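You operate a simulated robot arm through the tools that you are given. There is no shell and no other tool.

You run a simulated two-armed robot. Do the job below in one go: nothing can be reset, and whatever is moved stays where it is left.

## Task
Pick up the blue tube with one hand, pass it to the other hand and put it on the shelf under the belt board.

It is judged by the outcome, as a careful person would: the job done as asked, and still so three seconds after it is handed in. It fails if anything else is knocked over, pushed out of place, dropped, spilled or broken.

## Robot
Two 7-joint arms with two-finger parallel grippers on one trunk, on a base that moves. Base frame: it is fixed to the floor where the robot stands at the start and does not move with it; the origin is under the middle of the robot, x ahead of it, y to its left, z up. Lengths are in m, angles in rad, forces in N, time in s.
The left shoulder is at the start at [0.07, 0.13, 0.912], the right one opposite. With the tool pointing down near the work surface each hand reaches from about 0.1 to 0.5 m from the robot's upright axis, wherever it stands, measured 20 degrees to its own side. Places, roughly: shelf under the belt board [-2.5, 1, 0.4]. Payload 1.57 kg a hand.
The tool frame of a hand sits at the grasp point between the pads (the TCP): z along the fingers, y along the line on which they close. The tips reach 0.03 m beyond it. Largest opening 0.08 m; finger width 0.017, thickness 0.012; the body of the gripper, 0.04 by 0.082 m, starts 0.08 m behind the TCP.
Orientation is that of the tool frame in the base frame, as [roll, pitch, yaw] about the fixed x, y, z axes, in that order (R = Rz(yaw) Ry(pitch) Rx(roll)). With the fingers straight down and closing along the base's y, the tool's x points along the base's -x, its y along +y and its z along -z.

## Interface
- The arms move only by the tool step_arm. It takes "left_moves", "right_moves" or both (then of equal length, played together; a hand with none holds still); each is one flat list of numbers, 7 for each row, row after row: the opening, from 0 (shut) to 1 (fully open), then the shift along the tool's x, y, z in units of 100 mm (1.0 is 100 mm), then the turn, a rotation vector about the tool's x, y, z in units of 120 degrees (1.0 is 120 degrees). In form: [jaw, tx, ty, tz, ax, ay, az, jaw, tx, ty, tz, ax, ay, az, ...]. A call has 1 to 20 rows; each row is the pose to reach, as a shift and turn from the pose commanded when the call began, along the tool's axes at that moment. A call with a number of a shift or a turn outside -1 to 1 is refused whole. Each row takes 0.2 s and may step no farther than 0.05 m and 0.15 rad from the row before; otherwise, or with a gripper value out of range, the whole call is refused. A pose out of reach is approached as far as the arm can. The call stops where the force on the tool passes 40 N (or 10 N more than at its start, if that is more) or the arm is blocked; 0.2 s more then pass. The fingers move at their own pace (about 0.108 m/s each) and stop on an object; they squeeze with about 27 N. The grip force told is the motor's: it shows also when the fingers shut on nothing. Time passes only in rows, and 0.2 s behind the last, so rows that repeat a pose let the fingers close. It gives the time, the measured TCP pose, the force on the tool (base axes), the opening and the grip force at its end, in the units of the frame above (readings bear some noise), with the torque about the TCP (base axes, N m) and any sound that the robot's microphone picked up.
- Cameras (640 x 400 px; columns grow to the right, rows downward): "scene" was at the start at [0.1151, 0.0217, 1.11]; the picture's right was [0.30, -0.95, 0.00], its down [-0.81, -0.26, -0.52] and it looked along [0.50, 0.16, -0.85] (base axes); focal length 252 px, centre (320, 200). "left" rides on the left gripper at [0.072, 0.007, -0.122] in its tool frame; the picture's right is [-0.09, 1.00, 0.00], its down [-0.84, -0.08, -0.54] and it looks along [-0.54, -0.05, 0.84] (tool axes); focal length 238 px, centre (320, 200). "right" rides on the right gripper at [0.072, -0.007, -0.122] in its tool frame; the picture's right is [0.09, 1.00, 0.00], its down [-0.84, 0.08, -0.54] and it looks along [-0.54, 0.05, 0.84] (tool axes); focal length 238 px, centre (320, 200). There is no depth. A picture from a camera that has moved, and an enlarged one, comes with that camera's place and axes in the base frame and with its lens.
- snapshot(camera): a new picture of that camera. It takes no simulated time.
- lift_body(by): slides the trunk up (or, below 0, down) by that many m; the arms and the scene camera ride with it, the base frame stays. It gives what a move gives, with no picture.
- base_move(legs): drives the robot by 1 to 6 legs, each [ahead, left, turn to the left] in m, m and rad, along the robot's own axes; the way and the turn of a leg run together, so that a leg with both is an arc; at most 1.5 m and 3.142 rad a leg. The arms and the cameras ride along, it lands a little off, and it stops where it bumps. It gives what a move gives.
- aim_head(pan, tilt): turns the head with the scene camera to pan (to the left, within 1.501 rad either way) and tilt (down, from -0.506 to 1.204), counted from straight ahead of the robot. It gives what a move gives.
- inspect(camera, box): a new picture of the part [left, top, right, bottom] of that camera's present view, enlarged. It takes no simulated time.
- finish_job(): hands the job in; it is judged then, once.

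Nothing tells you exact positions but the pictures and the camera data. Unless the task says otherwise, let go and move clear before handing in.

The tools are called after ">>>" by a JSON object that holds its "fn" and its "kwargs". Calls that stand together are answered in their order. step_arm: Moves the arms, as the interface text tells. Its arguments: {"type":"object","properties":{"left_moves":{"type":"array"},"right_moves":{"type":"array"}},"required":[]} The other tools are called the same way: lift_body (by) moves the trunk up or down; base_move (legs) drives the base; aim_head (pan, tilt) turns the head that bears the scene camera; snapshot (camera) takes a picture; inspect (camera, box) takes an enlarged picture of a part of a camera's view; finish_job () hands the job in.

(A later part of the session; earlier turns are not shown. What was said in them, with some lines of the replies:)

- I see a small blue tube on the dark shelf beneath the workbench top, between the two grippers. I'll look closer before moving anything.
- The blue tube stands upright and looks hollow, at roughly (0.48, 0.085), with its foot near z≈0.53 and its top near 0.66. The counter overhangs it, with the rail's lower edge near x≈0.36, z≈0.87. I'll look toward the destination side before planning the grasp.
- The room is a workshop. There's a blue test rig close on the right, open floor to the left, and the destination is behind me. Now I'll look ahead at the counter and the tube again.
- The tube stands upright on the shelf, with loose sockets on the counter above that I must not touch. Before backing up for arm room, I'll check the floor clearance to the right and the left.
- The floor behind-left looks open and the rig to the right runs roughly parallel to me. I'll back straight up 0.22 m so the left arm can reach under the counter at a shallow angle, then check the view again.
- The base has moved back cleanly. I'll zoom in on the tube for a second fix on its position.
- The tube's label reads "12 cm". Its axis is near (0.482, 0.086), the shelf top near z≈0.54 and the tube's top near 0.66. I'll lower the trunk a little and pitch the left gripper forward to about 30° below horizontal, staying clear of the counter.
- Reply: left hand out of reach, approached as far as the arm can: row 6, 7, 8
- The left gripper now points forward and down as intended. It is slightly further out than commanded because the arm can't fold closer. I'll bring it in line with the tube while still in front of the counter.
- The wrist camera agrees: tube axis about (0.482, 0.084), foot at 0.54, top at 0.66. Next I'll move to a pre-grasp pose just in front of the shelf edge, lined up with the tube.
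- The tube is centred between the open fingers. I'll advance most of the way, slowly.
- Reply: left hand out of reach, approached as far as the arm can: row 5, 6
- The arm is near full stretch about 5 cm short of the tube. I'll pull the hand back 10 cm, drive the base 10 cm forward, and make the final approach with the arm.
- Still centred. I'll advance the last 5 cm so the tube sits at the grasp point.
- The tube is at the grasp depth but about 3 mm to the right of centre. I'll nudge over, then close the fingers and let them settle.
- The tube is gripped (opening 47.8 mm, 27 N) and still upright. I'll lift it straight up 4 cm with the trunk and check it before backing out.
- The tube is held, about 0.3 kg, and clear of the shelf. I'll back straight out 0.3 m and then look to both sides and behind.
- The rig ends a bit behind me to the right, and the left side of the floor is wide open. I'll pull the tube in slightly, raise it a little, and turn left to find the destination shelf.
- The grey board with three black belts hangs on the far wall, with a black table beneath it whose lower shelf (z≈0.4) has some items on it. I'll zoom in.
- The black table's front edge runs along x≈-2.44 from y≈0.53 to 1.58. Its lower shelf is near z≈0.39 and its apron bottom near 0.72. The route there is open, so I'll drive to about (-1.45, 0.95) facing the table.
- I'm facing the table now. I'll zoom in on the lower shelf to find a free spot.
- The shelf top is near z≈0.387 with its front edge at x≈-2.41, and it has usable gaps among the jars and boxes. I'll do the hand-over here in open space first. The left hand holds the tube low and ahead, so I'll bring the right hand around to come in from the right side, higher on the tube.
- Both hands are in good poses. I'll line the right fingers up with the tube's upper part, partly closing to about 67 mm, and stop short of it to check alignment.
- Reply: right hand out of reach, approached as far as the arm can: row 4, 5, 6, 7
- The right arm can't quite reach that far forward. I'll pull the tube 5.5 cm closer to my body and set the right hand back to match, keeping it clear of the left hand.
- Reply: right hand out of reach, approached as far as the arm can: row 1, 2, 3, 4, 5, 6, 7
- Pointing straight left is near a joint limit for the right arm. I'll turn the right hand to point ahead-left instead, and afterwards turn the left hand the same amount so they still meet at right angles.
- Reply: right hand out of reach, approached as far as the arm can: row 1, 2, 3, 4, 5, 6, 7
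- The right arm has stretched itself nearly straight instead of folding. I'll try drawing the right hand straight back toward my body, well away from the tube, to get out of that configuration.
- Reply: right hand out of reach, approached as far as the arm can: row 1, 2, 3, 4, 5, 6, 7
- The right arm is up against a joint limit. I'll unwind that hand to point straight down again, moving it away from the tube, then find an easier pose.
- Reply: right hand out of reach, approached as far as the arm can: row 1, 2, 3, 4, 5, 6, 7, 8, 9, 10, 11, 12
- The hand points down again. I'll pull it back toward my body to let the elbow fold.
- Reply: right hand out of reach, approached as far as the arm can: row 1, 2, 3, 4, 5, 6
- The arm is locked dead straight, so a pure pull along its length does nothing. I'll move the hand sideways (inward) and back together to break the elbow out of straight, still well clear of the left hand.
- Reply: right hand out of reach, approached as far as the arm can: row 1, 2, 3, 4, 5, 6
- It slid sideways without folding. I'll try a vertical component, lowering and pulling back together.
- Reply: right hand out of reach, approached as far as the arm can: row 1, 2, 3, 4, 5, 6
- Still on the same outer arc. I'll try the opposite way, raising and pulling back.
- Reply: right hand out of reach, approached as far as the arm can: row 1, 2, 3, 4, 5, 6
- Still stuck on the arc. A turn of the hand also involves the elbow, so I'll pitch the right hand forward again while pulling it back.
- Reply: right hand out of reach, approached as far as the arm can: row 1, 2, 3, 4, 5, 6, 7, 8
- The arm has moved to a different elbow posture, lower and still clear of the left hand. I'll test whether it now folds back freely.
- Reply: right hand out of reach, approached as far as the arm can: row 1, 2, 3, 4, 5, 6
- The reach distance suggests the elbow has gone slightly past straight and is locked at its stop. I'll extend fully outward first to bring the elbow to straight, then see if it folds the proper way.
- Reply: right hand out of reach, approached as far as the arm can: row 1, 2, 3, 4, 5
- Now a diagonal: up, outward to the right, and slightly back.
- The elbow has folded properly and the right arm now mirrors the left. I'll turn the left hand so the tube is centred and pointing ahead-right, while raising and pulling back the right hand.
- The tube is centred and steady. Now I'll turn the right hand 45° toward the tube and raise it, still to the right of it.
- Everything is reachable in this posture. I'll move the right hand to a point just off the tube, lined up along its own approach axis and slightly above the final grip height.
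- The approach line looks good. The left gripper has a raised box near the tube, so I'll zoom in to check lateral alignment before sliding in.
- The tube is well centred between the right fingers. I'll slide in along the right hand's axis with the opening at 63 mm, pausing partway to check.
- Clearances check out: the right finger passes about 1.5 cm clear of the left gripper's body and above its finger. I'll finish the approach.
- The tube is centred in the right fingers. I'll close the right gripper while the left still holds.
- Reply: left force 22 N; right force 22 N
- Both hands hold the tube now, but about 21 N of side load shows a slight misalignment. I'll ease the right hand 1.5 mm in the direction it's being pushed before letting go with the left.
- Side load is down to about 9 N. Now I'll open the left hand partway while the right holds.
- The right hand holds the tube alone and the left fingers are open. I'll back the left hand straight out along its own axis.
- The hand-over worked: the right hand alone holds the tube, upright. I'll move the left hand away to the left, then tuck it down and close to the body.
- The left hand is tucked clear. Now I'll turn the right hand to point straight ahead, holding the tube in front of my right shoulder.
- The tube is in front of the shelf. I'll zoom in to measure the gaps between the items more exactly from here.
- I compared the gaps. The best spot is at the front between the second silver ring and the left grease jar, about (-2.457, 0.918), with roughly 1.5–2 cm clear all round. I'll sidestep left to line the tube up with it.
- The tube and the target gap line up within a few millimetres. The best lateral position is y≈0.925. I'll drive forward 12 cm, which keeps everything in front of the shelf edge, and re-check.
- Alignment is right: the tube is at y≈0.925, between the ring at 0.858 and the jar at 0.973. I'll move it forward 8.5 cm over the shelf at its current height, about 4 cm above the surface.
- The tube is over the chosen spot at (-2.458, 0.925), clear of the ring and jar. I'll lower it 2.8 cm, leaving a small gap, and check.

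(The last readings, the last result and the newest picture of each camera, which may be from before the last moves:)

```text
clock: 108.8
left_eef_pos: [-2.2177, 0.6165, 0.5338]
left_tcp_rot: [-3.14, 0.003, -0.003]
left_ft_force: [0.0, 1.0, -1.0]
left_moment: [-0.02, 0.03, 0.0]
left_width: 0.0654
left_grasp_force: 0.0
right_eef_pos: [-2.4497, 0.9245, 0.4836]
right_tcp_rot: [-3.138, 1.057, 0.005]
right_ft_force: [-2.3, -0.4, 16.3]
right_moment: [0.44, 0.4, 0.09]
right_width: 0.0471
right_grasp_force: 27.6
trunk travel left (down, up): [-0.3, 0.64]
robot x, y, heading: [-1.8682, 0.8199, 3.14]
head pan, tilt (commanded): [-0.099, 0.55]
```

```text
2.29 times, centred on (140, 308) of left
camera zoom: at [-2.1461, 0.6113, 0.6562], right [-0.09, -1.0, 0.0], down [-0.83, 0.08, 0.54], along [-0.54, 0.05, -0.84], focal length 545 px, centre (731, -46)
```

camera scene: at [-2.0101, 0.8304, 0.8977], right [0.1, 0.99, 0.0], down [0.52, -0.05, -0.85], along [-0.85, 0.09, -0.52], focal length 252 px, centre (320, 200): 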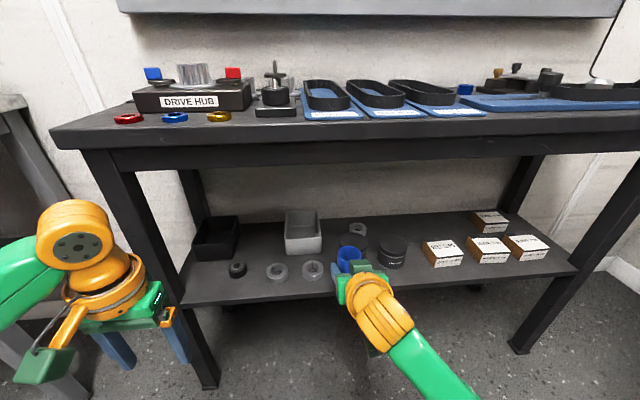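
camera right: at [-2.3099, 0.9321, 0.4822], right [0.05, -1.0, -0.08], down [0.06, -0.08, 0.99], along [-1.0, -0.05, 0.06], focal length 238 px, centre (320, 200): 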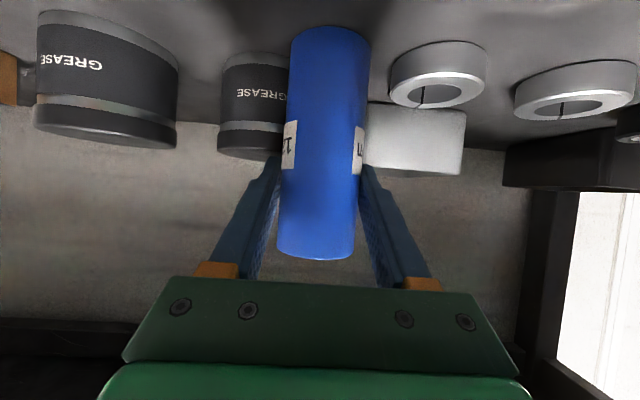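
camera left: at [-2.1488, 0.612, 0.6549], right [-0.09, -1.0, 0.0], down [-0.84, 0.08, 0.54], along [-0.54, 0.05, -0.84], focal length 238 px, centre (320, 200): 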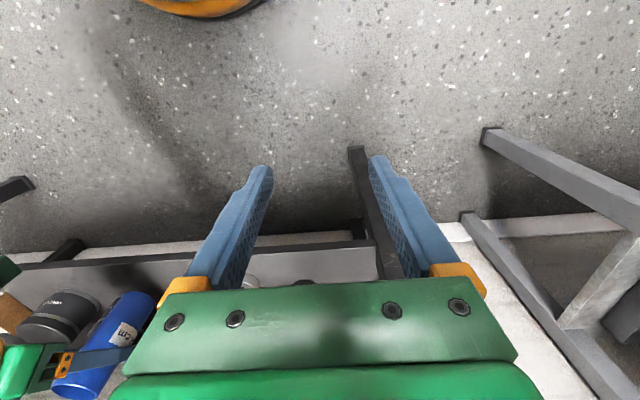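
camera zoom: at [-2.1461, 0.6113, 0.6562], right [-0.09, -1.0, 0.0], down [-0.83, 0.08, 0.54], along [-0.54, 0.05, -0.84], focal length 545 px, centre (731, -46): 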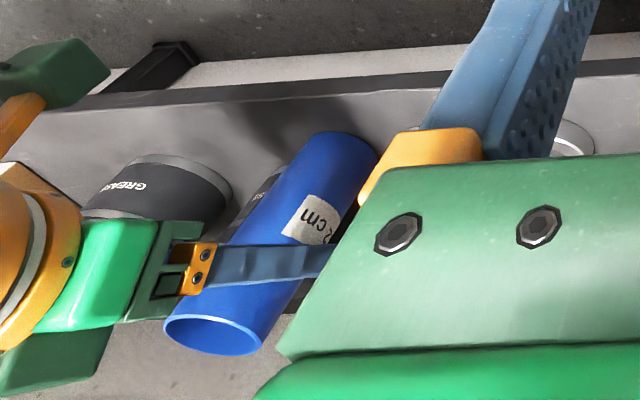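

Contact came earlier than expected (16 N upward at this height), and the torque suggests the right fingertip may be touching the lid of the grease jar rather than the tube meeting the shelf. I'll raise straight back up before doing anything else.

>>> {"fn": "step_arm", "kwargs": {"right_moves": [0, -0.048, 0, -0.028, 0, 0, 0, 0, -0.097, 0, -0.056, 0, 0, 0, 0, -0.145, 0, -0.084, 0, 0, 0, 0, -0.194, 0, -0.112, 0, 0, 0, 0, -0.26, 0, -0.15, 0, 0, 0, 0, -0.26, 0, -0.15, 0, 0, 0]}}

>>> {"fn": "inspect", "kwargs": {"camera": "right", "box": [180, 10, 500, 210]}}

>>> {"fn": "inspect", "kwargs": {"camera": "scene", "box": [250, 190, 410, 290]}}

>>> {"fn": "inspect", "kwargs": {"camera": "left", "box": [0, 220, 280, 395]}}

```text
clock: 110.2
left_eef_pos: [-2.2211, 0.6172, 0.5334]
left_tcp_rot: [3.142, -0.002, -0.001]
left_ft_force: [0.0, -0.3, -0.5]
left_moment: [-0.02, 0.02, 0.01]
left_width: 0.0656
left_grasp_force: 0.1
right_eef_pos: [-2.4511, 0.9263, 0.5097]
right_tcp_rot: [-3.141, 1.046, 0.001]
right_ft_force: [-0.5, -0.1, -0.4]
right_moment: [0.01, 0.01, -0.01]
right_width: 0.047
right_grasp_force: 26.5
trunk travel left (down, up): [-0.3, 0.64]
robot x, y, heading: [-1.8685, 0.8194, 3.141]
head pan, tilt (commanded): [-0.099, 0.55]
```

```text
2.00 times, centred on (340, 110) of right
camera zoom: at [-2.3109, 0.9331, 0.5089], right [0.05, -1.0, -0.08], down [0.05, -0.08, 1.0], along [-1.0, -0.05, 0.05], focal length 477 px, centre (280, 380)
```

zoom: 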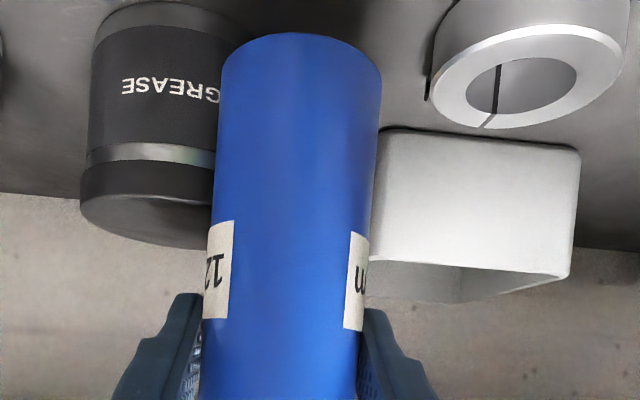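

```text
4.00 times, centred on (330, 240) of scene
camera zoom: at [-2.0098, 0.8304, 0.8977], right [0.1, 0.99, 0.0], down [0.52, -0.05, -0.85], along [-0.85, 0.09, -0.52], focal length 1009 px, centre (280, 40)
```

zoom: 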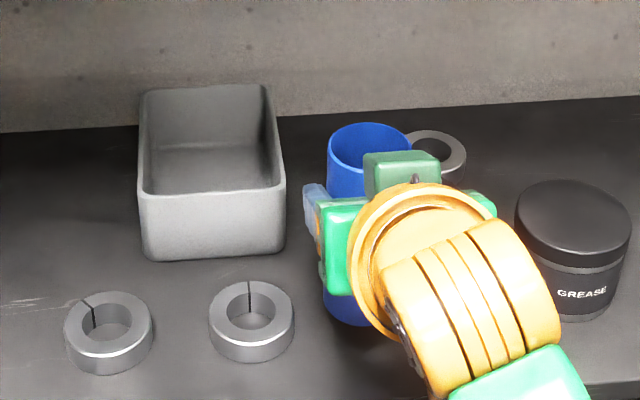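

```text
2.29 times, centred on (140, 308) of left
camera zoom: at [-2.1488, 0.6121, 0.6548], right [-0.09, -1.0, 0.0], down [-0.84, 0.08, 0.54], along [-0.54, 0.05, -0.84], focal length 545 px, centre (731, -46)
```

zoom: 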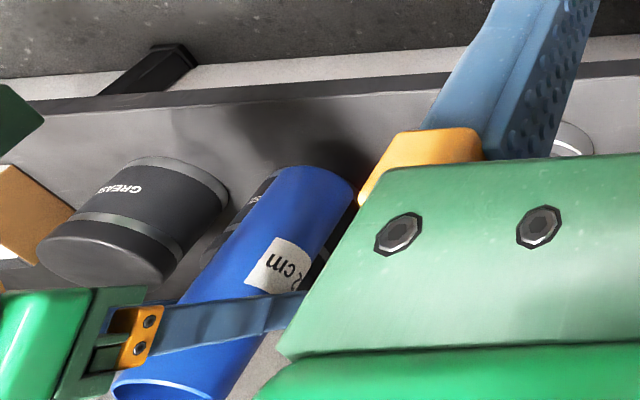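

Better measurements put the shelf slightly higher and the grease jar closer than I'd assumed, so that spot is too tight for my fingers. The gap between the black tray and the grey tray, around (-2.555, 0.712), has 2.5–5 cm clear on every side and only low parts in front of it. I'll withdraw straight back and up from here.

>>> {"fn": "step_arm", "kwargs": {"right_moves": [0, 0.035, 0, -0.125, 0, 0, 0, 0, 0.08, 0, -0.245, 0, 0, 0, 0, 0.12, 0, -0.368, 0, 0, 0, 0, 0.16, 0, -0.491, 0, 0, 0, 0, 0.2, 0, -0.613, 0, 0, 0, 0, 0.252, 0, -0.836, 0, 0, 0, 0, 0.252, 0, -0.836, 0, 0, 0], "left_moves": [0.82, 0.1, 0, 0, 0, 0, 0, 0.82, 0.2, 0, 0, 0, 0, 0, 0.82, 0.3, 0, 0, 0, 0, 0, 0.82, 0.4, 0, 0, 0, 0, 0, 0.82, 0.5, 0, 0, 0, 0, 0, 0.82, 0.6, 0, 0, 0, 0, 0, 0.82, 0.6, 0, 0, 0, 0, 0]}}

>>> {"fn": "base_move", "kwargs": {"legs": [[-0.06, 0, 0], [0, 0.213, 0]]}}

>>> {"fn": "snapshot", "kwargs": {"camera": "scene"}}

>>> {"fn": "inspect", "kwargs": {"camera": "scene", "box": [230, 190, 410, 300]}}

>>> {"fn": "snapshot", "kwargs": {"camera": "right"}}

```text
clock: 111.8
left_eef_pos: [-2.1594, 0.6157, 0.5348]
left_tcp_rot: [3.141, -0.002, 0.0]
left_ft_force: [-0.1, -0.6, -0.4]
left_moment: [-0.01, -0.01, -0.02]
left_width: 0.0655
left_grasp_force: 0.1
right_eef_pos: [-2.366, 0.9264, 0.5286]
right_tcp_rot: [-3.142, 1.048, -0.001]
right_ft_force: [0.6, -0.4, 0.2]
right_moment: [-0.05, -0.01, 0.0]
right_width: 0.0473
right_grasp_force: 26.9
trunk travel left (down, up): [-0.3, 0.64]
robot x, y, heading: [-1.8696, 0.8219, 3.137]
head pan, tilt (commanded): [-0.099, 0.55]
```

```text
clock: 114.1
left_eef_pos: [-2.0975, 0.4037, 0.5332]
left_tcp_rot: [3.141, -0.002, 0.0]
left_ft_force: [0.0, -0.1, 0.1]
left_moment: [0.02, -0.03, 0.0]
left_width: 0.0655
left_grasp_force: 0.0
right_eef_pos: [-2.3059, 0.7106, 0.5291]
right_tcp_rot: [-3.14, 1.047, 0.003]
right_ft_force: [-0.8, -0.2, -0.4]
right_moment: [0.01, -0.01, 0.01]
right_width: 0.0471
right_grasp_force: 27.2
trunk travel left (down, up): [-0.3, 0.64]
robot x, y, heading: [-1.8096, 0.6068, -3.143]
head pan, tilt (commanded): [-0.099, 0.55]
```

```text
taken
camera scene: at [-1.9492, 0.617, 0.8978], right [0.1, 1.0, 0.0], down [0.52, -0.05, -0.85], along [-0.85, 0.08, -0.52], focal length 252 px, centre (320, 200)
```

scene: 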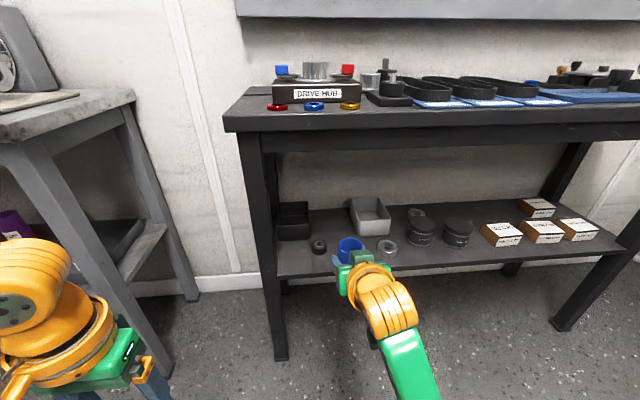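

```text
3.56 times, centred on (320, 245) of scene
camera zoom: at [-1.9492, 0.617, 0.8978], right [0.1, 1.0, 0.0], down [0.52, -0.05, -0.85], along [-0.85, 0.08, -0.52], focal length 897 px, centre (320, 40)
```

zoom: 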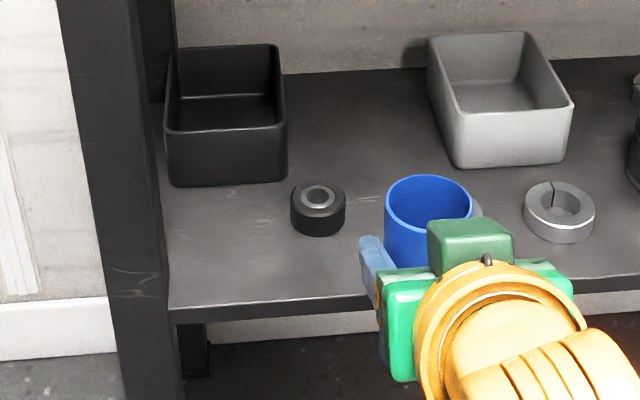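

```text
taken
camera right: at [-2.1655, 0.7192, 0.5279], right [0.05, -1.0, -0.08], down [0.05, -0.08, 1.0], along [-1.0, -0.05, 0.05], focal length 238 px, centre (320, 200)
```

right: 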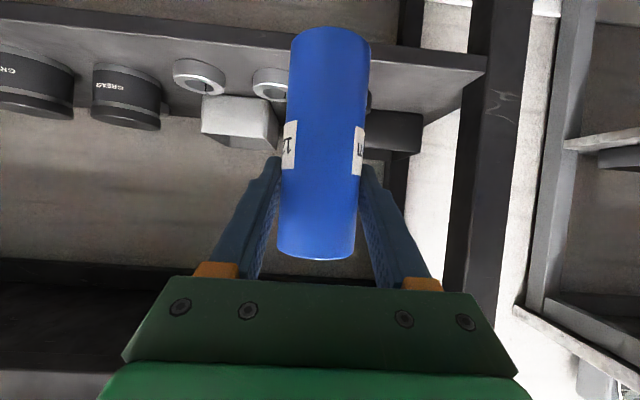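

Now I see the gap clearly: black tray on the left, grey tray on the right, a low roller and ring in front. The tube bottom is about 4.5 cm above the shelf, enough to pass over them. I'll drive forward 13 cm and re-check.

>>> {"fn": "base_move", "kwargs": {"legs": [[0.13, -0.001, 0]]}}

>>> {"fn": "inspect", "kwargs": {"camera": "scene", "box": [230, 190, 430, 315]}}

>>> {"fn": "snapshot", "kwargs": {"camera": "right"}}

>>> {"fn": "snapshot", "kwargs": {"camera": "scene"}}

```text
clock: 115.3
left_eef_pos: [-2.228, 0.4043, 0.5334]
left_tcp_rot: [3.141, -0.002, -0.002]
left_ft_force: [0.6, 0.7, 0.1]
left_moment: [0.01, 0.0, 0.03]
left_width: 0.0658
left_grasp_force: 0.1
right_eef_pos: [-2.4345, 0.7147, 0.5289]
right_tcp_rot: [-3.14, 1.048, 0.002]
right_ft_force: [-0.3, -0.1, 0.0]
right_moment: [0.01, -0.01, -0.01]
right_width: 0.047
right_grasp_force: 27.2
trunk travel left (down, up): [-0.3, 0.64]
robot x, y, heading: [-1.9355, 0.6104, 3.14]
head pan, tilt (commanded): [-0.099, 0.55]
```

```text
3.20 times, centred on (330, 252) of scene
camera zoom: at [-2.0788, 0.6185, 0.8977], right [0.1, 0.99, 0.0], down [0.52, -0.05, -0.85], along [-0.85, 0.09, -0.52], focal length 807 px, centre (288, 32)
```

zoom: 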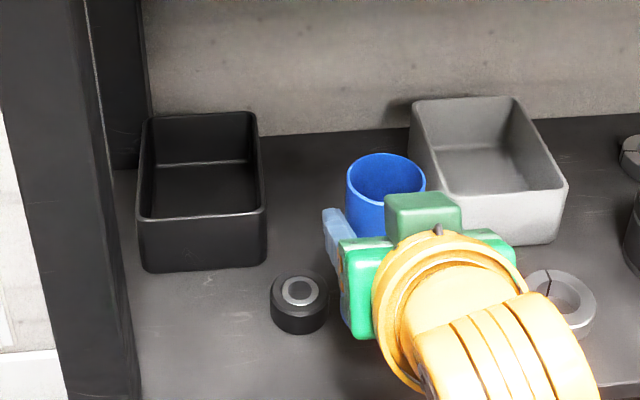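

```text
taken
camera right: at [-2.2947, 0.721, 0.5277], right [0.05, -1.0, -0.08], down [0.05, -0.08, 1.0], along [-1.0, -0.05, 0.05], focal length 238 px, centre (320, 200)
```

right: 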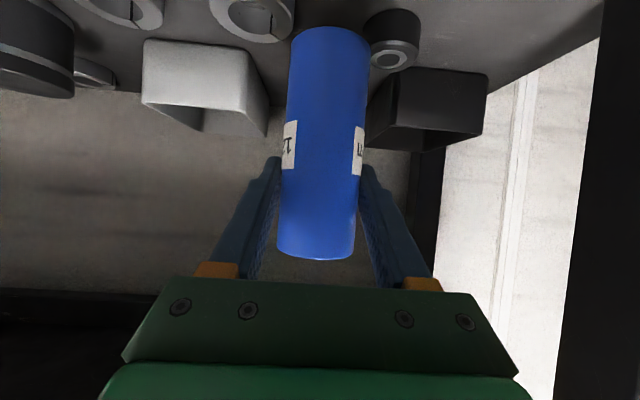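

```text
taken
camera scene: at [-2.0788, 0.6185, 0.8977], right [0.1, 0.99, 0.0], down [0.52, -0.05, -0.85], along [-0.85, 0.09, -0.52], focal length 252 px, centre (320, 200)
```

scene: 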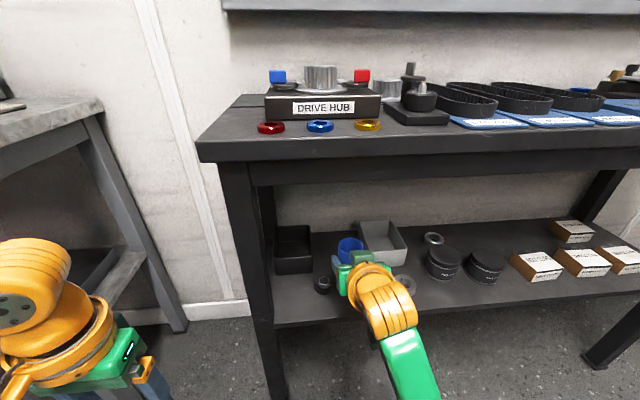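

The tube is centred between the two trays (gap about y 0.639–0.792, tube at 0.715). I'll move forward over the low parts in two small moves.

>>> {"fn": "step_arm", "kwargs": {"right_moves": [0, -0.06, 0, 0.104, 0, 0, 0, 0, -0.12, 0, 0.208, 0, 0, 0, 0, -0.18, 0, 0.312, 0, 0, 0, 0, -0.24, 0, 0.416, 0, 0, 0, 0, -0.3, 0, 0.52, 0, 0, 0, 0, -0.3, 0, 0.52, 0, 0, 0]}}

>>> {"fn": "snapshot", "kwargs": {"camera": "right"}}

>>> {"fn": "inspect", "kwargs": {"camera": "scene", "box": [230, 190, 430, 315]}}

```text
clock: 116.8
left_eef_pos: [-2.2284, 0.405, 0.5342]
left_tcp_rot: [-3.141, -0.002, -0.001]
left_ft_force: [0.6, 0.2, -0.5]
left_moment: [0.02, -0.01, 0.02]
left_width: 0.0655
left_grasp_force: 0.1
right_eef_pos: [-2.4955, 0.7157, 0.5287]
right_tcp_rot: [3.141, 1.047, -0.001]
right_ft_force: [-0.1, 0.6, 0.3]
right_moment: [0.02, -0.03, -0.01]
right_width: 0.0471
right_grasp_force: 26.7
trunk travel left (down, up): [-0.3, 0.64]
robot x, y, heading: [-1.9382, 0.6115, 3.14]
head pan, tilt (commanded): [-0.099, 0.55]
```

```text
taken
camera right: at [-2.3546, 0.722, 0.527], right [0.05, -1.0, -0.08], down [0.05, -0.08, 1.0], along [-1.0, -0.05, 0.05], focal length 238 px, centre (320, 200)
```

right: 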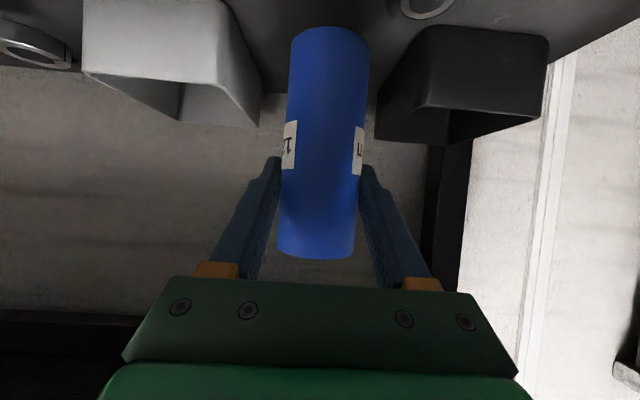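

```text
3.20 times, centred on (330, 252) of scene
camera zoom: at [-2.0786, 0.6185, 0.8977], right [0.1, 0.99, 0.0], down [0.52, -0.05, -0.85], along [-0.85, 0.09, -0.52], focal length 807 px, centre (288, 32)
```

zoom: 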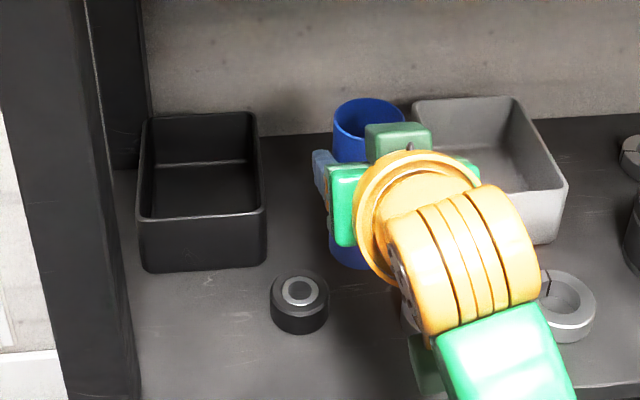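

Still well centred. Next I'll move the remaining 5 cm forward to the final spot between the trays.

>>> {"fn": "step_arm", "kwargs": {"right_moves": [0, -0.061, 0.005, 0.106, 0, 0, 0, 0, -0.122, 0.01, 0.212, 0, 0, 0, 0, -0.184, 0.01, 0.318, 0, 0, 0, 0, -0.245, 0.01, 0.424, 0, 0, 0, 0, -0.245, 0.01, 0.424, 0, 0, 0]}}

>>> {"fn": "snapshot", "kwargs": {"camera": "right"}}

>>> {"fn": "snapshot", "kwargs": {"camera": "scene"}}

>>> {"fn": "inspect", "kwargs": {"camera": "scene", "box": [230, 190, 430, 315]}}

```text
clock: 118.0
left_eef_pos: [-2.2278, 0.4047, 0.5342]
left_tcp_rot: [3.141, -0.003, 0.0]
left_ft_force: [0.2, 0.4, 1.4]
left_moment: [0.02, -0.02, -0.01]
left_width: 0.0655
left_grasp_force: 0.0
right_eef_pos: [-2.5443, 0.7129, 0.5276]
right_tcp_rot: [-3.141, 1.048, 0.001]
right_ft_force: [-0.4, -0.8, -0.3]
right_moment: [0.0, -0.01, 0.02]
right_width: 0.0469
right_grasp_force: 26.7
trunk travel left (down, up): [-0.3, 0.64]
robot x, y, heading: [-1.9371, 0.6111, 3.141]
head pan, tilt (commanded): [-0.099, 0.55]
```

```text
taken
camera right: at [-2.4041, 0.7194, 0.5271], right [0.05, -1.0, -0.08], down [0.05, -0.08, 1.0], along [-1.0, -0.05, 0.05], focal length 238 px, centre (320, 200)
```

right: 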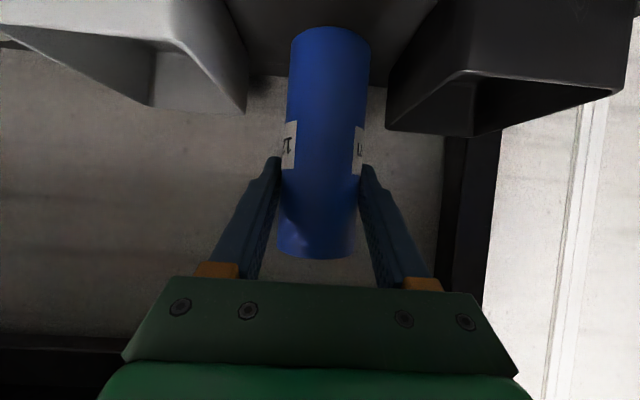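

```text
taken
camera scene: at [-2.0787, 0.6185, 0.8977], right [0.1, 0.99, 0.0], down [0.52, -0.05, -0.85], along [-0.85, 0.09, -0.52], focal length 252 px, centre (320, 200)
```

scene: 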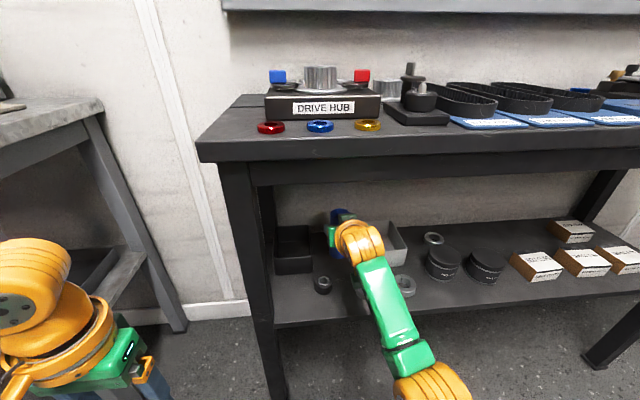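

```text
3.20 times, centred on (330, 252) of scene
camera zoom: at [-2.0787, 0.6185, 0.8977], right [0.1, 0.99, 0.0], down [0.52, -0.05, -0.85], along [-0.85, 0.09, -0.52], focal length 807 px, centre (288, 32)
```

zoom: 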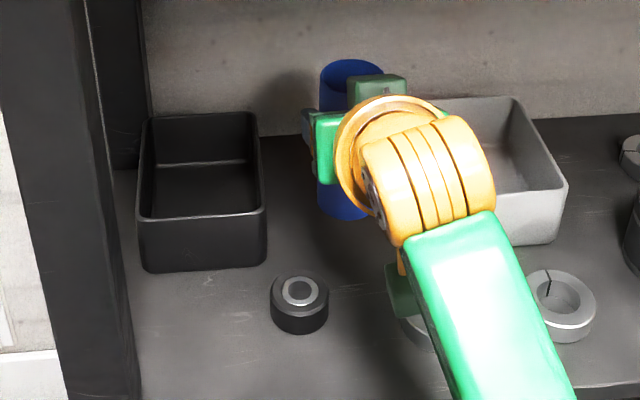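

The tube is over its final spot, clear of both trays. I'll lower it 3.2 cm first, which should stop just above the shelf.

>>> {"fn": "step_arm", "kwargs": {"right_moves": [0, 0.055, 0, 0.032, 0, 0, 0, 0, 0.11, 0, 0.064, 0, 0, 0, 0, 0.166, 0, 0.096, 0, 0, 0, 0, 0.221, 0, 0.128, 0, 0, 0, 0, 0.277, 0, 0.16, 0, 0, 0, 0, 0.277, 0, 0.16, 0, 0, 0]}}

>>> {"fn": "snapshot", "kwargs": {"camera": "right"}}

>>> {"fn": "inspect", "kwargs": {"camera": "scene", "box": [230, 190, 430, 315]}}

```text
clock: 119.3
left_eef_pos: [-2.2285, 0.4044, 0.5327]
left_tcp_rot: [-3.139, 0.0, -0.002]
left_ft_force: [-0.6, 0.1, 0.1]
left_moment: [-0.03, -0.02, -0.01]
left_width: 0.0657
left_grasp_force: 0.0
right_eef_pos: [-2.5443, 0.7118, 0.4972]
right_tcp_rot: [-3.139, 1.047, 0.002]
right_ft_force: [0.0, 0.3, 0.3]
right_moment: [-0.01, -0.01, 0.01]
right_width: 0.0473
right_grasp_force: 26.5
trunk travel left (down, up): [-0.3, 0.64]
robot x, y, heading: [-1.9366, 0.6095, 3.136]
head pan, tilt (commanded): [-0.099, 0.55]
```

```text
taken
camera right: at [-2.4032, 0.7196, 0.4955], right [0.05, -1.0, -0.08], down [0.05, -0.08, 1.0], along [-1.0, -0.05, 0.05], focal length 238 px, centre (320, 200)
```

right: 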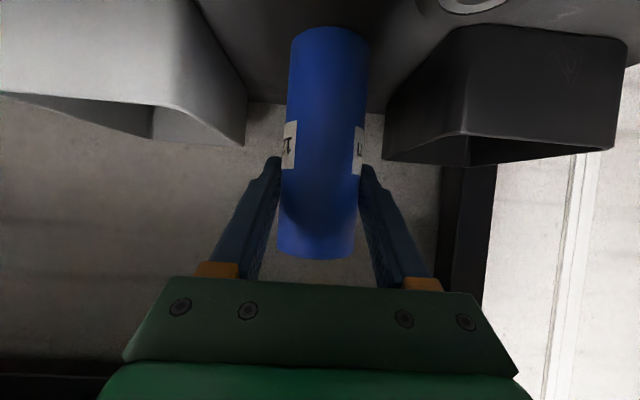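

```text
3.20 times, centred on (330, 252) of scene
camera zoom: at [-2.0787, 0.6185, 0.8977], right [0.1, 0.99, 0.0], down [0.52, -0.05, -0.85], along [-0.85, 0.09, -0.52], focal length 807 px, centre (288, 32)
```

zoom: 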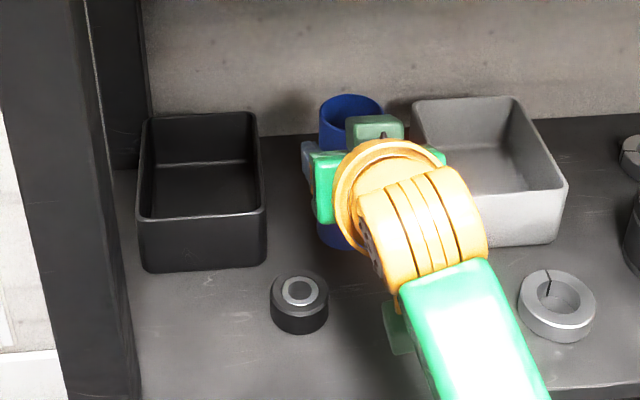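

No contact yet at TCP height 0.497. I'll lower in small steps while watching the force.

>>> {"fn": "step_arm", "kwargs": {"right_moves": [0, 0.017, 0, 0.01, 0, 0, 0, 0, 0.035, 0, 0.02, 0, 0, 0, 0, 0.052, 0, 0.03, 0, 0, 0, 0, 0.052, 0, 0.03, 0, 0, 0]}}

```text
clock: 120.3
left_eef_pos: [-2.2279, 0.4036, 0.5339]
left_tcp_rot: [-3.141, -0.001, -0.002]
left_ft_force: [-0.3, 0.8, 0.1]
left_moment: [-0.02, 0.01, 0.02]
left_width: 0.0654
left_grasp_force: 0.2
right_eef_pos: [-2.5433, 0.7135, 0.4906]
right_tcp_rot: [3.141, 1.046, 0.001]
right_ft_force: [0.9, 0.3, -0.2]
right_moment: [-0.03, -0.01, 0.02]
right_width: 0.0471
right_grasp_force: 27.0
trunk travel left (down, up): [-0.3, 0.64]
robot x, y, heading: [-1.938, 0.6102, 3.139]
head pan, tilt (commanded): [-0.099, 0.55]
```

Still free at 0.491. I'll take another small step down.

>>> {"fn": "step_arm", "kwargs": {"right_moves": [0, 0.009, 0, 0.005, 0, 0, 0, 0, 0.017, 0, 0.01, 0, 0, 0, 0, 0.026, 0, 0.015, 0, 0, 0, 0, 0.026, 0, 0.015, 0, 0, 0]}}

```text
clock: 121.3
left_eef_pos: [-2.2291, 0.4044, 0.5339]
left_tcp_rot: [-3.141, -0.002, 0.0]
left_ft_force: [-0.9, -0.2, 0.0]
left_moment: [0.01, 0.01, 0.0]
left_width: 0.0655
left_grasp_force: 0.0
right_eef_pos: [-2.5446, 0.7138, 0.4888]
right_tcp_rot: [3.141, 1.048, 0.004]
right_ft_force: [-0.3, -0.2, 0.4]
right_moment: [-0.01, 0.0, 0.0]
right_width: 0.0468
right_grasp_force: 27.5
trunk travel left (down, up): [-0.3, 0.64]
robot x, y, heading: [-1.9377, 0.6083, 3.142]
head pan, tilt (commanded): [-0.099, 0.55]
```

>>> {"fn": "step_arm", "kwargs": {"right_moves": [0, 0.009, 0, 0.005, 0, 0, 0, 0, 0.017, 0, 0.01, 0, 0, 0, 0, 0.026, 0, 0.015, 0, 0, 0, 0, 0.026, 0, 0.015, 0, 0, 0]}}

```text
clock: 122.3
left_eef_pos: [-2.2278, 0.4056, 0.5339]
left_tcp_rot: [-3.141, 0.0, -0.002]
left_ft_force: [-0.6, 0.4, -0.3]
left_moment: [0.01, -0.04, -0.03]
left_width: 0.0654
left_grasp_force: 0.0
right_eef_pos: [-2.5439, 0.7135, 0.4847]
right_tcp_rot: [-3.139, 1.047, 0.002]
right_ft_force: [0.3, -0.4, -0.1]
right_moment: [-0.02, -0.03, 0.01]
right_width: 0.047
right_grasp_force: 26.9
trunk travel left (down, up): [-0.3, 0.64]
robot x, y, heading: [-1.9395, 0.6084, 3.14]
head pan, tilt (commanded): [-0.099, 0.55]
```

No contact at 0.485 either, so the earlier touch was indeed the jar lid. I'll continue down in 2–3 mm steps.

>>> {"fn": "step_arm", "kwargs": {"right_moves": [0, 0.009, 0, 0.005, 0, 0, 0, 0, 0.017, 0, 0.01, 0, 0, 0, 0, 0.022, 0, 0.0125, 0, 0, 0, 0, 0.022, 0, 0.0125, 0, 0, 0]}}

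```text
clock: 123.3
left_eef_pos: [-2.2279, 0.4045, 0.5332]
left_tcp_rot: [3.141, 0.0, 0.0]
left_ft_force: [0.0, -0.4, -0.6]
left_moment: [0.04, -0.02, 0.0]
left_width: 0.0655
left_grasp_force: 0.0
right_eef_pos: [-2.5441, 0.7133, 0.4837]
right_tcp_rot: [-3.14, 1.05, 0.001]
right_ft_force: [-1.2, -0.2, 2.0]
right_moment: [-0.06, 0.19, 0.04]
right_width: 0.0472
right_grasp_force: 26.5
trunk travel left (down, up): [-0.3, 0.64]
robot x, y, heading: [-1.9384, 0.6081, 3.138]
head pan, tilt (commanded): [-0.099, 0.55]
```

First contact with the shelf: about 2 N up. I'll press another millimetre so the tube seats, then look at it.

>>> {"fn": "step_arm", "kwargs": {"right_moves": [0, 0.005, 0, 0.0025, 0, 0, 0, 0, 0.009, 0, 0.005, 0, 0, 0, 0, 0.009, 0, 0.005, 0, 0, 0]}}

>>> {"fn": "inspect", "kwargs": {"camera": "scene", "box": [270, 190, 400, 271]}}

>>> {"fn": "snapshot", "kwargs": {"camera": "right"}}

```text
clock: 124.2
left_eef_pos: [-2.228, 0.4048, 0.5359]
left_tcp_rot: [-3.141, 0.001, -0.002]
left_ft_force: [-0.3, 0.6, 0.1]
left_moment: [-0.03, 0.0, 0.02]
left_width: 0.0659
left_grasp_force: 0.1
right_eef_pos: [-2.5449, 0.7137, 0.4838]
right_tcp_rot: [-3.138, 1.053, 0.002]
right_ft_force: [-3.6, 2.2, 8.3]
right_moment: [0.1, 0.14, 0.01]
right_width: 0.0472
right_grasp_force: 27.8
trunk travel left (down, up): [-0.3, 0.64]
robot x, y, heading: [-1.9386, 0.61, 3.143]
head pan, tilt (commanded): [-0.099, 0.55]
```

```text
4.92 times, centred on (335, 230) of scene
camera zoom: at [-2.0768, 0.6184, 0.8982], right [0.1, 0.99, 0.0], down [0.52, -0.05, -0.85], along [-0.85, 0.09, -0.52], focal length 1242 px, centre (246, 50)
```

zoom: 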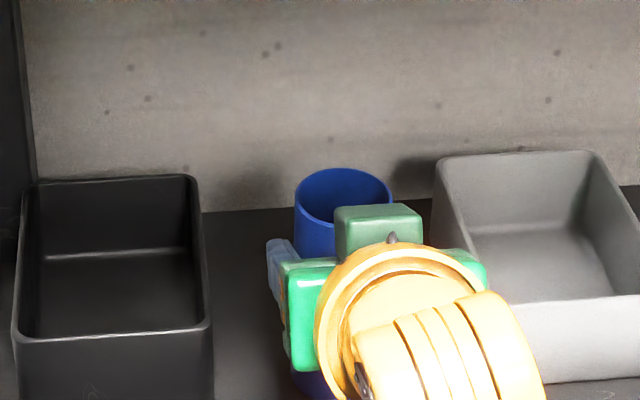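

```text
taken
camera right: at [-2.403, 0.7202, 0.4818], right [0.05, -1.0, -0.08], down [0.06, -0.08, 1.0], along [-1.0, -0.05, 0.05], focal length 238 px, centre (320, 200)
```

right: 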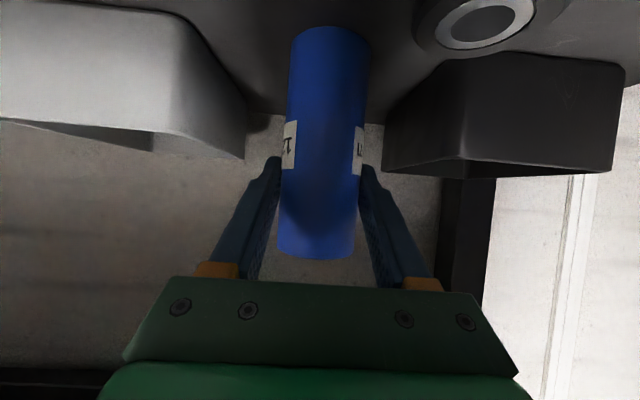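

The tube is seated (8 N on the shelf). I'll ease off that preload by about 1 mm, then open the fingers gradually.

>>> {"fn": "step_arm", "kwargs": {"right_moves": [0, -0.004, 0, -0.002, 0, 0, 0, 0, -0.008, 0, -0.0045, 0, 0, 0, 0, -0.008, 0, -0.0045, 0, 0, 0]}}

>>> {"fn": "step_arm", "kwargs": {"right_moves": [0.6, 0, 0, 0, 0, 0, 0, 0.64, 0, 0, 0, 0, 0, 0, 0.7, 0, 0, 0, 0, 0, 0, 0.78, 0, 0, 0, 0, 0, 0, 0.78, 0, 0, 0, 0, 0, 0]}}

>>> {"fn": "snapshot", "kwargs": {"camera": "right"}}

>>> {"fn": "inspect", "kwargs": {"camera": "scene", "box": [270, 190, 400, 271]}}

```text
clock: 125.0
left_eef_pos: [-2.2288, 0.4053, 0.535]
left_tcp_rot: [3.141, 0.0, 0.001]
left_ft_force: [-0.9, -0.6, -0.1]
left_moment: [-0.04, -0.01, -0.01]
left_width: 0.0659
left_grasp_force: 0.0
right_eef_pos: [-2.5428, 0.714, 0.4845]
right_tcp_rot: [-3.139, 1.05, 0.002]
right_ft_force: [-3.0, -0.1, 5.9]
right_moment: [-0.09, 0.33, -0.05]
right_width: 0.0471
right_grasp_force: 27.4
trunk travel left (down, up): [-0.3, 0.64]
robot x, y, heading: [-1.9356, 0.6073, 3.143]
head pan, tilt (commanded): [-0.099, 0.55]
```

```text
clock: 126.2
left_eef_pos: [-2.2271, 0.4042, 0.5336]
left_tcp_rot: [-3.141, -0.002, -0.002]
left_ft_force: [-0.5, -0.2, 0.3]
left_moment: [-0.01, -0.01, 0.0]
left_width: 0.0657
left_grasp_force: 0.1
right_eef_pos: [-2.5433, 0.7133, 0.4828]
right_tcp_rot: [-3.139, 1.047, 0.003]
right_ft_force: [0.5, -0.2, 1.3]
right_moment: [0.06, 0.01, 0.01]
right_width: 0.0622
right_grasp_force: 0.0
trunk travel left (down, up): [-0.3, 0.64]
robot x, y, heading: [-1.9406, 0.6095, 3.139]
head pan, tilt (commanded): [-0.099, 0.55]
```

```text
taken
camera right: at [-2.4029, 0.7205, 0.4816], right [0.05, -1.0, -0.08], down [0.05, -0.08, 1.0], along [-1.0, -0.05, 0.05], focal length 238 px, centre (320, 200)
```

right: 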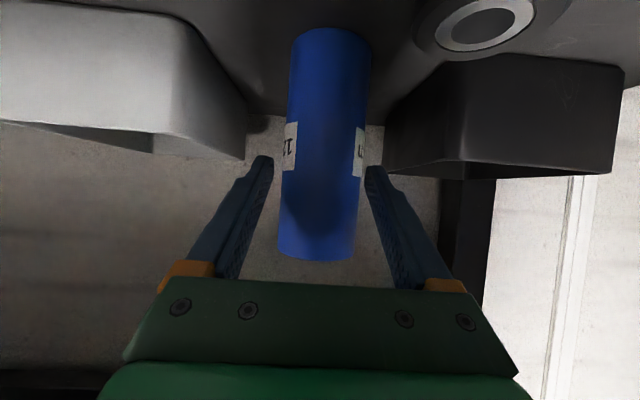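

```text
4.92 times, centred on (335, 230) of scene
camera zoom: at [-2.0781, 0.6184, 0.8978], right [0.1, 0.99, 0.0], down [0.52, -0.05, -0.85], along [-0.85, 0.09, -0.52], focal length 1242 px, centre (246, 50)
```

zoom: 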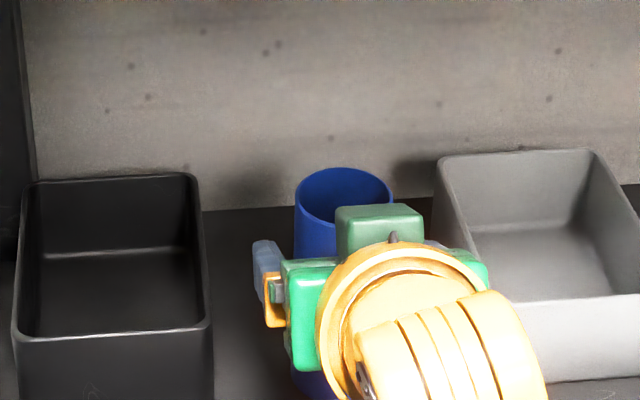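

Released, and the tube stands on its own with clear space on both sides of the fingers. I'll back the hand out along its own axis, up and away.

>>> {"fn": "step_arm", "kwargs": {"right_moves": [0.78, 0, 0, -0.08, 0, 0, 0, 0.78, 0, 0, -0.2, 0, 0, 0, 0.78, 0, 0, -0.35, 0, 0, 0, 0.78, 0, 0, -0.5, 0, 0, 0, 0.78, 0, 0, -0.67, 0, 0, 0, 0.78, 0, 0, -0.84, 0, 0, 0, 0.78, 0, 0, -1, 0, 0, 0]}}

>>> {"fn": "snapshot", "kwargs": {"camera": "right"}}

>>> {"fn": "inspect", "kwargs": {"camera": "scene", "box": [230, 190, 430, 315]}}

```text
clock: 127.8
left_eef_pos: [-2.2269, 0.4054, 0.5341]
left_tcp_rot: [-3.141, 0.0, -0.001]
left_ft_force: [0.7, 0.1, 0.4]
left_moment: [0.0, -0.01, 0.02]
left_width: 0.0657
left_grasp_force: 0.1
right_eef_pos: [-2.457, 0.7121, 0.5317]
right_tcp_rot: [-3.14, 1.047, 0.003]
right_ft_force: [0.4, 0.0, 0.4]
right_moment: [-0.02, 0.04, 0.01]
right_width: 0.0626
right_grasp_force: 0.1
trunk travel left (down, up): [-0.3, 0.64]
robot x, y, heading: [-1.9381, 0.6067, 3.143]
head pan, tilt (commanded): [-0.099, 0.55]
```

```text
taken
camera right: at [-2.3162, 0.7192, 0.5312], right [0.05, -1.0, -0.08], down [0.05, -0.08, 1.0], along [-1.0, -0.05, 0.05], focal length 238 px, centre (320, 200)
```

right: 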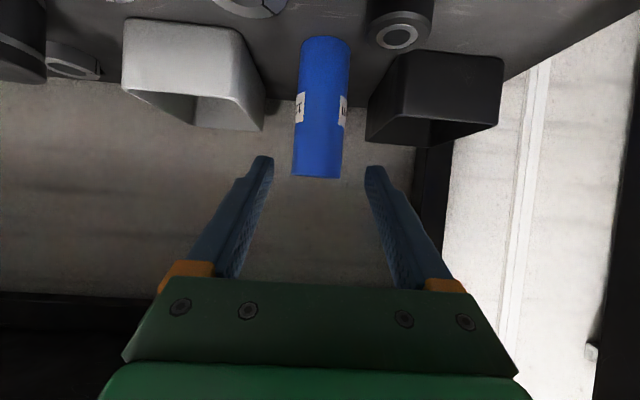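

```text
3.20 times, centred on (330, 252) of scene
camera zoom: at [-2.078, 0.6184, 0.8979], right [0.1, 0.99, 0.0], down [0.52, -0.05, -0.85], along [-0.85, 0.09, -0.52], focal length 807 px, centre (288, 32)
```

zoom: 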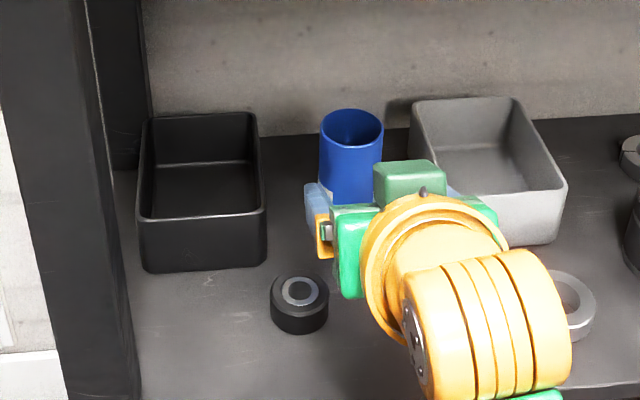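

The tube stands upright between the two trays and the hand is clear of it. I'll drive straight back to bring both arms out from the table, then check the whole shelf.

>>> {"fn": "base_move", "kwargs": {"legs": [[-0.3, 0, 0]]}}

>>> {"fn": "snapshot", "kwargs": {"camera": "scene"}}

>>> {"fn": "inspect", "kwargs": {"camera": "scene", "box": [240, 150, 460, 290]}}

>>> {"fn": "snapshot", "kwargs": {"camera": "right"}}

```text
clock: 129.8
left_eef_pos: [-1.9315, 0.4037, 0.5348]
left_tcp_rot: [-3.141, 0.0, 0.001]
left_ft_force: [-0.6, -0.3, -0.5]
left_moment: [0.02, 0.0, 0.01]
left_width: 0.0658
left_grasp_force: 0.0
right_eef_pos: [-2.1603, 0.7103, 0.531]
right_tcp_rot: [-3.137, 1.051, 0.003]
right_ft_force: [0.0, 0.1, 0.3]
right_moment: [0.02, 0.0, 0.03]
right_width: 0.0623
right_grasp_force: 0.0
trunk travel left (down, up): [-0.3, 0.64]
robot x, y, heading: [-1.6416, 0.6091, -3.139]
head pan, tilt (commanded): [-0.099, 0.55]
```

```text
taken
camera scene: at [-1.7817, 0.6181, 0.8979], right [0.1, 1.0, 0.0], down [0.52, -0.05, -0.85], along [-0.85, 0.08, -0.52], focal length 252 px, centre (320, 200)
```

scene: 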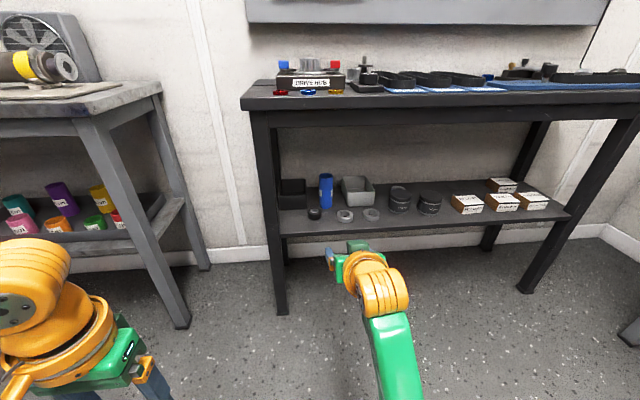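

```text
2.86 times, centred on (350, 220) of scene
camera zoom: at [-1.7817, 0.6181, 0.8979], right [0.1, 1.0, 0.0], down [0.52, -0.05, -0.85], along [-0.85, 0.08, -0.52], focal length 721 px, centre (234, 143)
```

zoom: 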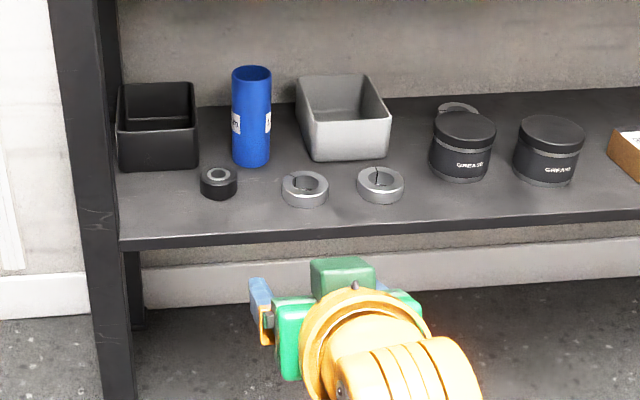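

```text
taken
camera right: at [-2.0205, 0.7182, 0.5311], right [0.05, -1.0, -0.08], down [0.05, -0.08, 1.0], along [-1.0, -0.05, 0.05], focal length 238 px, centre (320, 200)
```

right: 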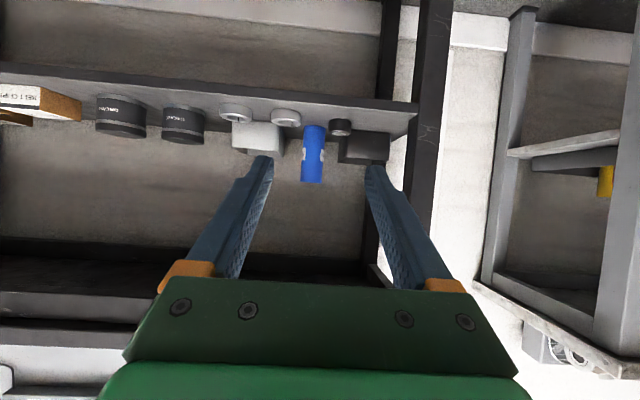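

The tube stands upright on the lower shelf under the belt board, between the black and grey trays. The ring, roller, jars and boxes are all where they were, and both hands are clear and empty. Handing in.

>>> {"fn": "finish_job", "kwargs": {}}

```text
The job is handed in.
```

The blue tube is standing upright on the shelf under the belt board, between the black and grey trays, and I've handed the job in. I picked it up with the left hand, passed it to the right, and placed it with the right. Both hands are empty and well clear of the table.

- **First placement attempt:** I first tried a spot further along, next to one of the grease jars. Lowering there, I felt about 16 N of contact. I couldn't tell whether a fingertip had touched the jar's lid or the tube had simply reached the shelf. I backed out and chose the wider gap between the trays. Afterwards the two jars were the same distance apart as before, so the jar doesn't appear to have moved.
- **Other items:** In the last pictures, the rings, roller, trays and boxes near the tube looked undisturbed. I didn't take another look at the workbench the tube came from.
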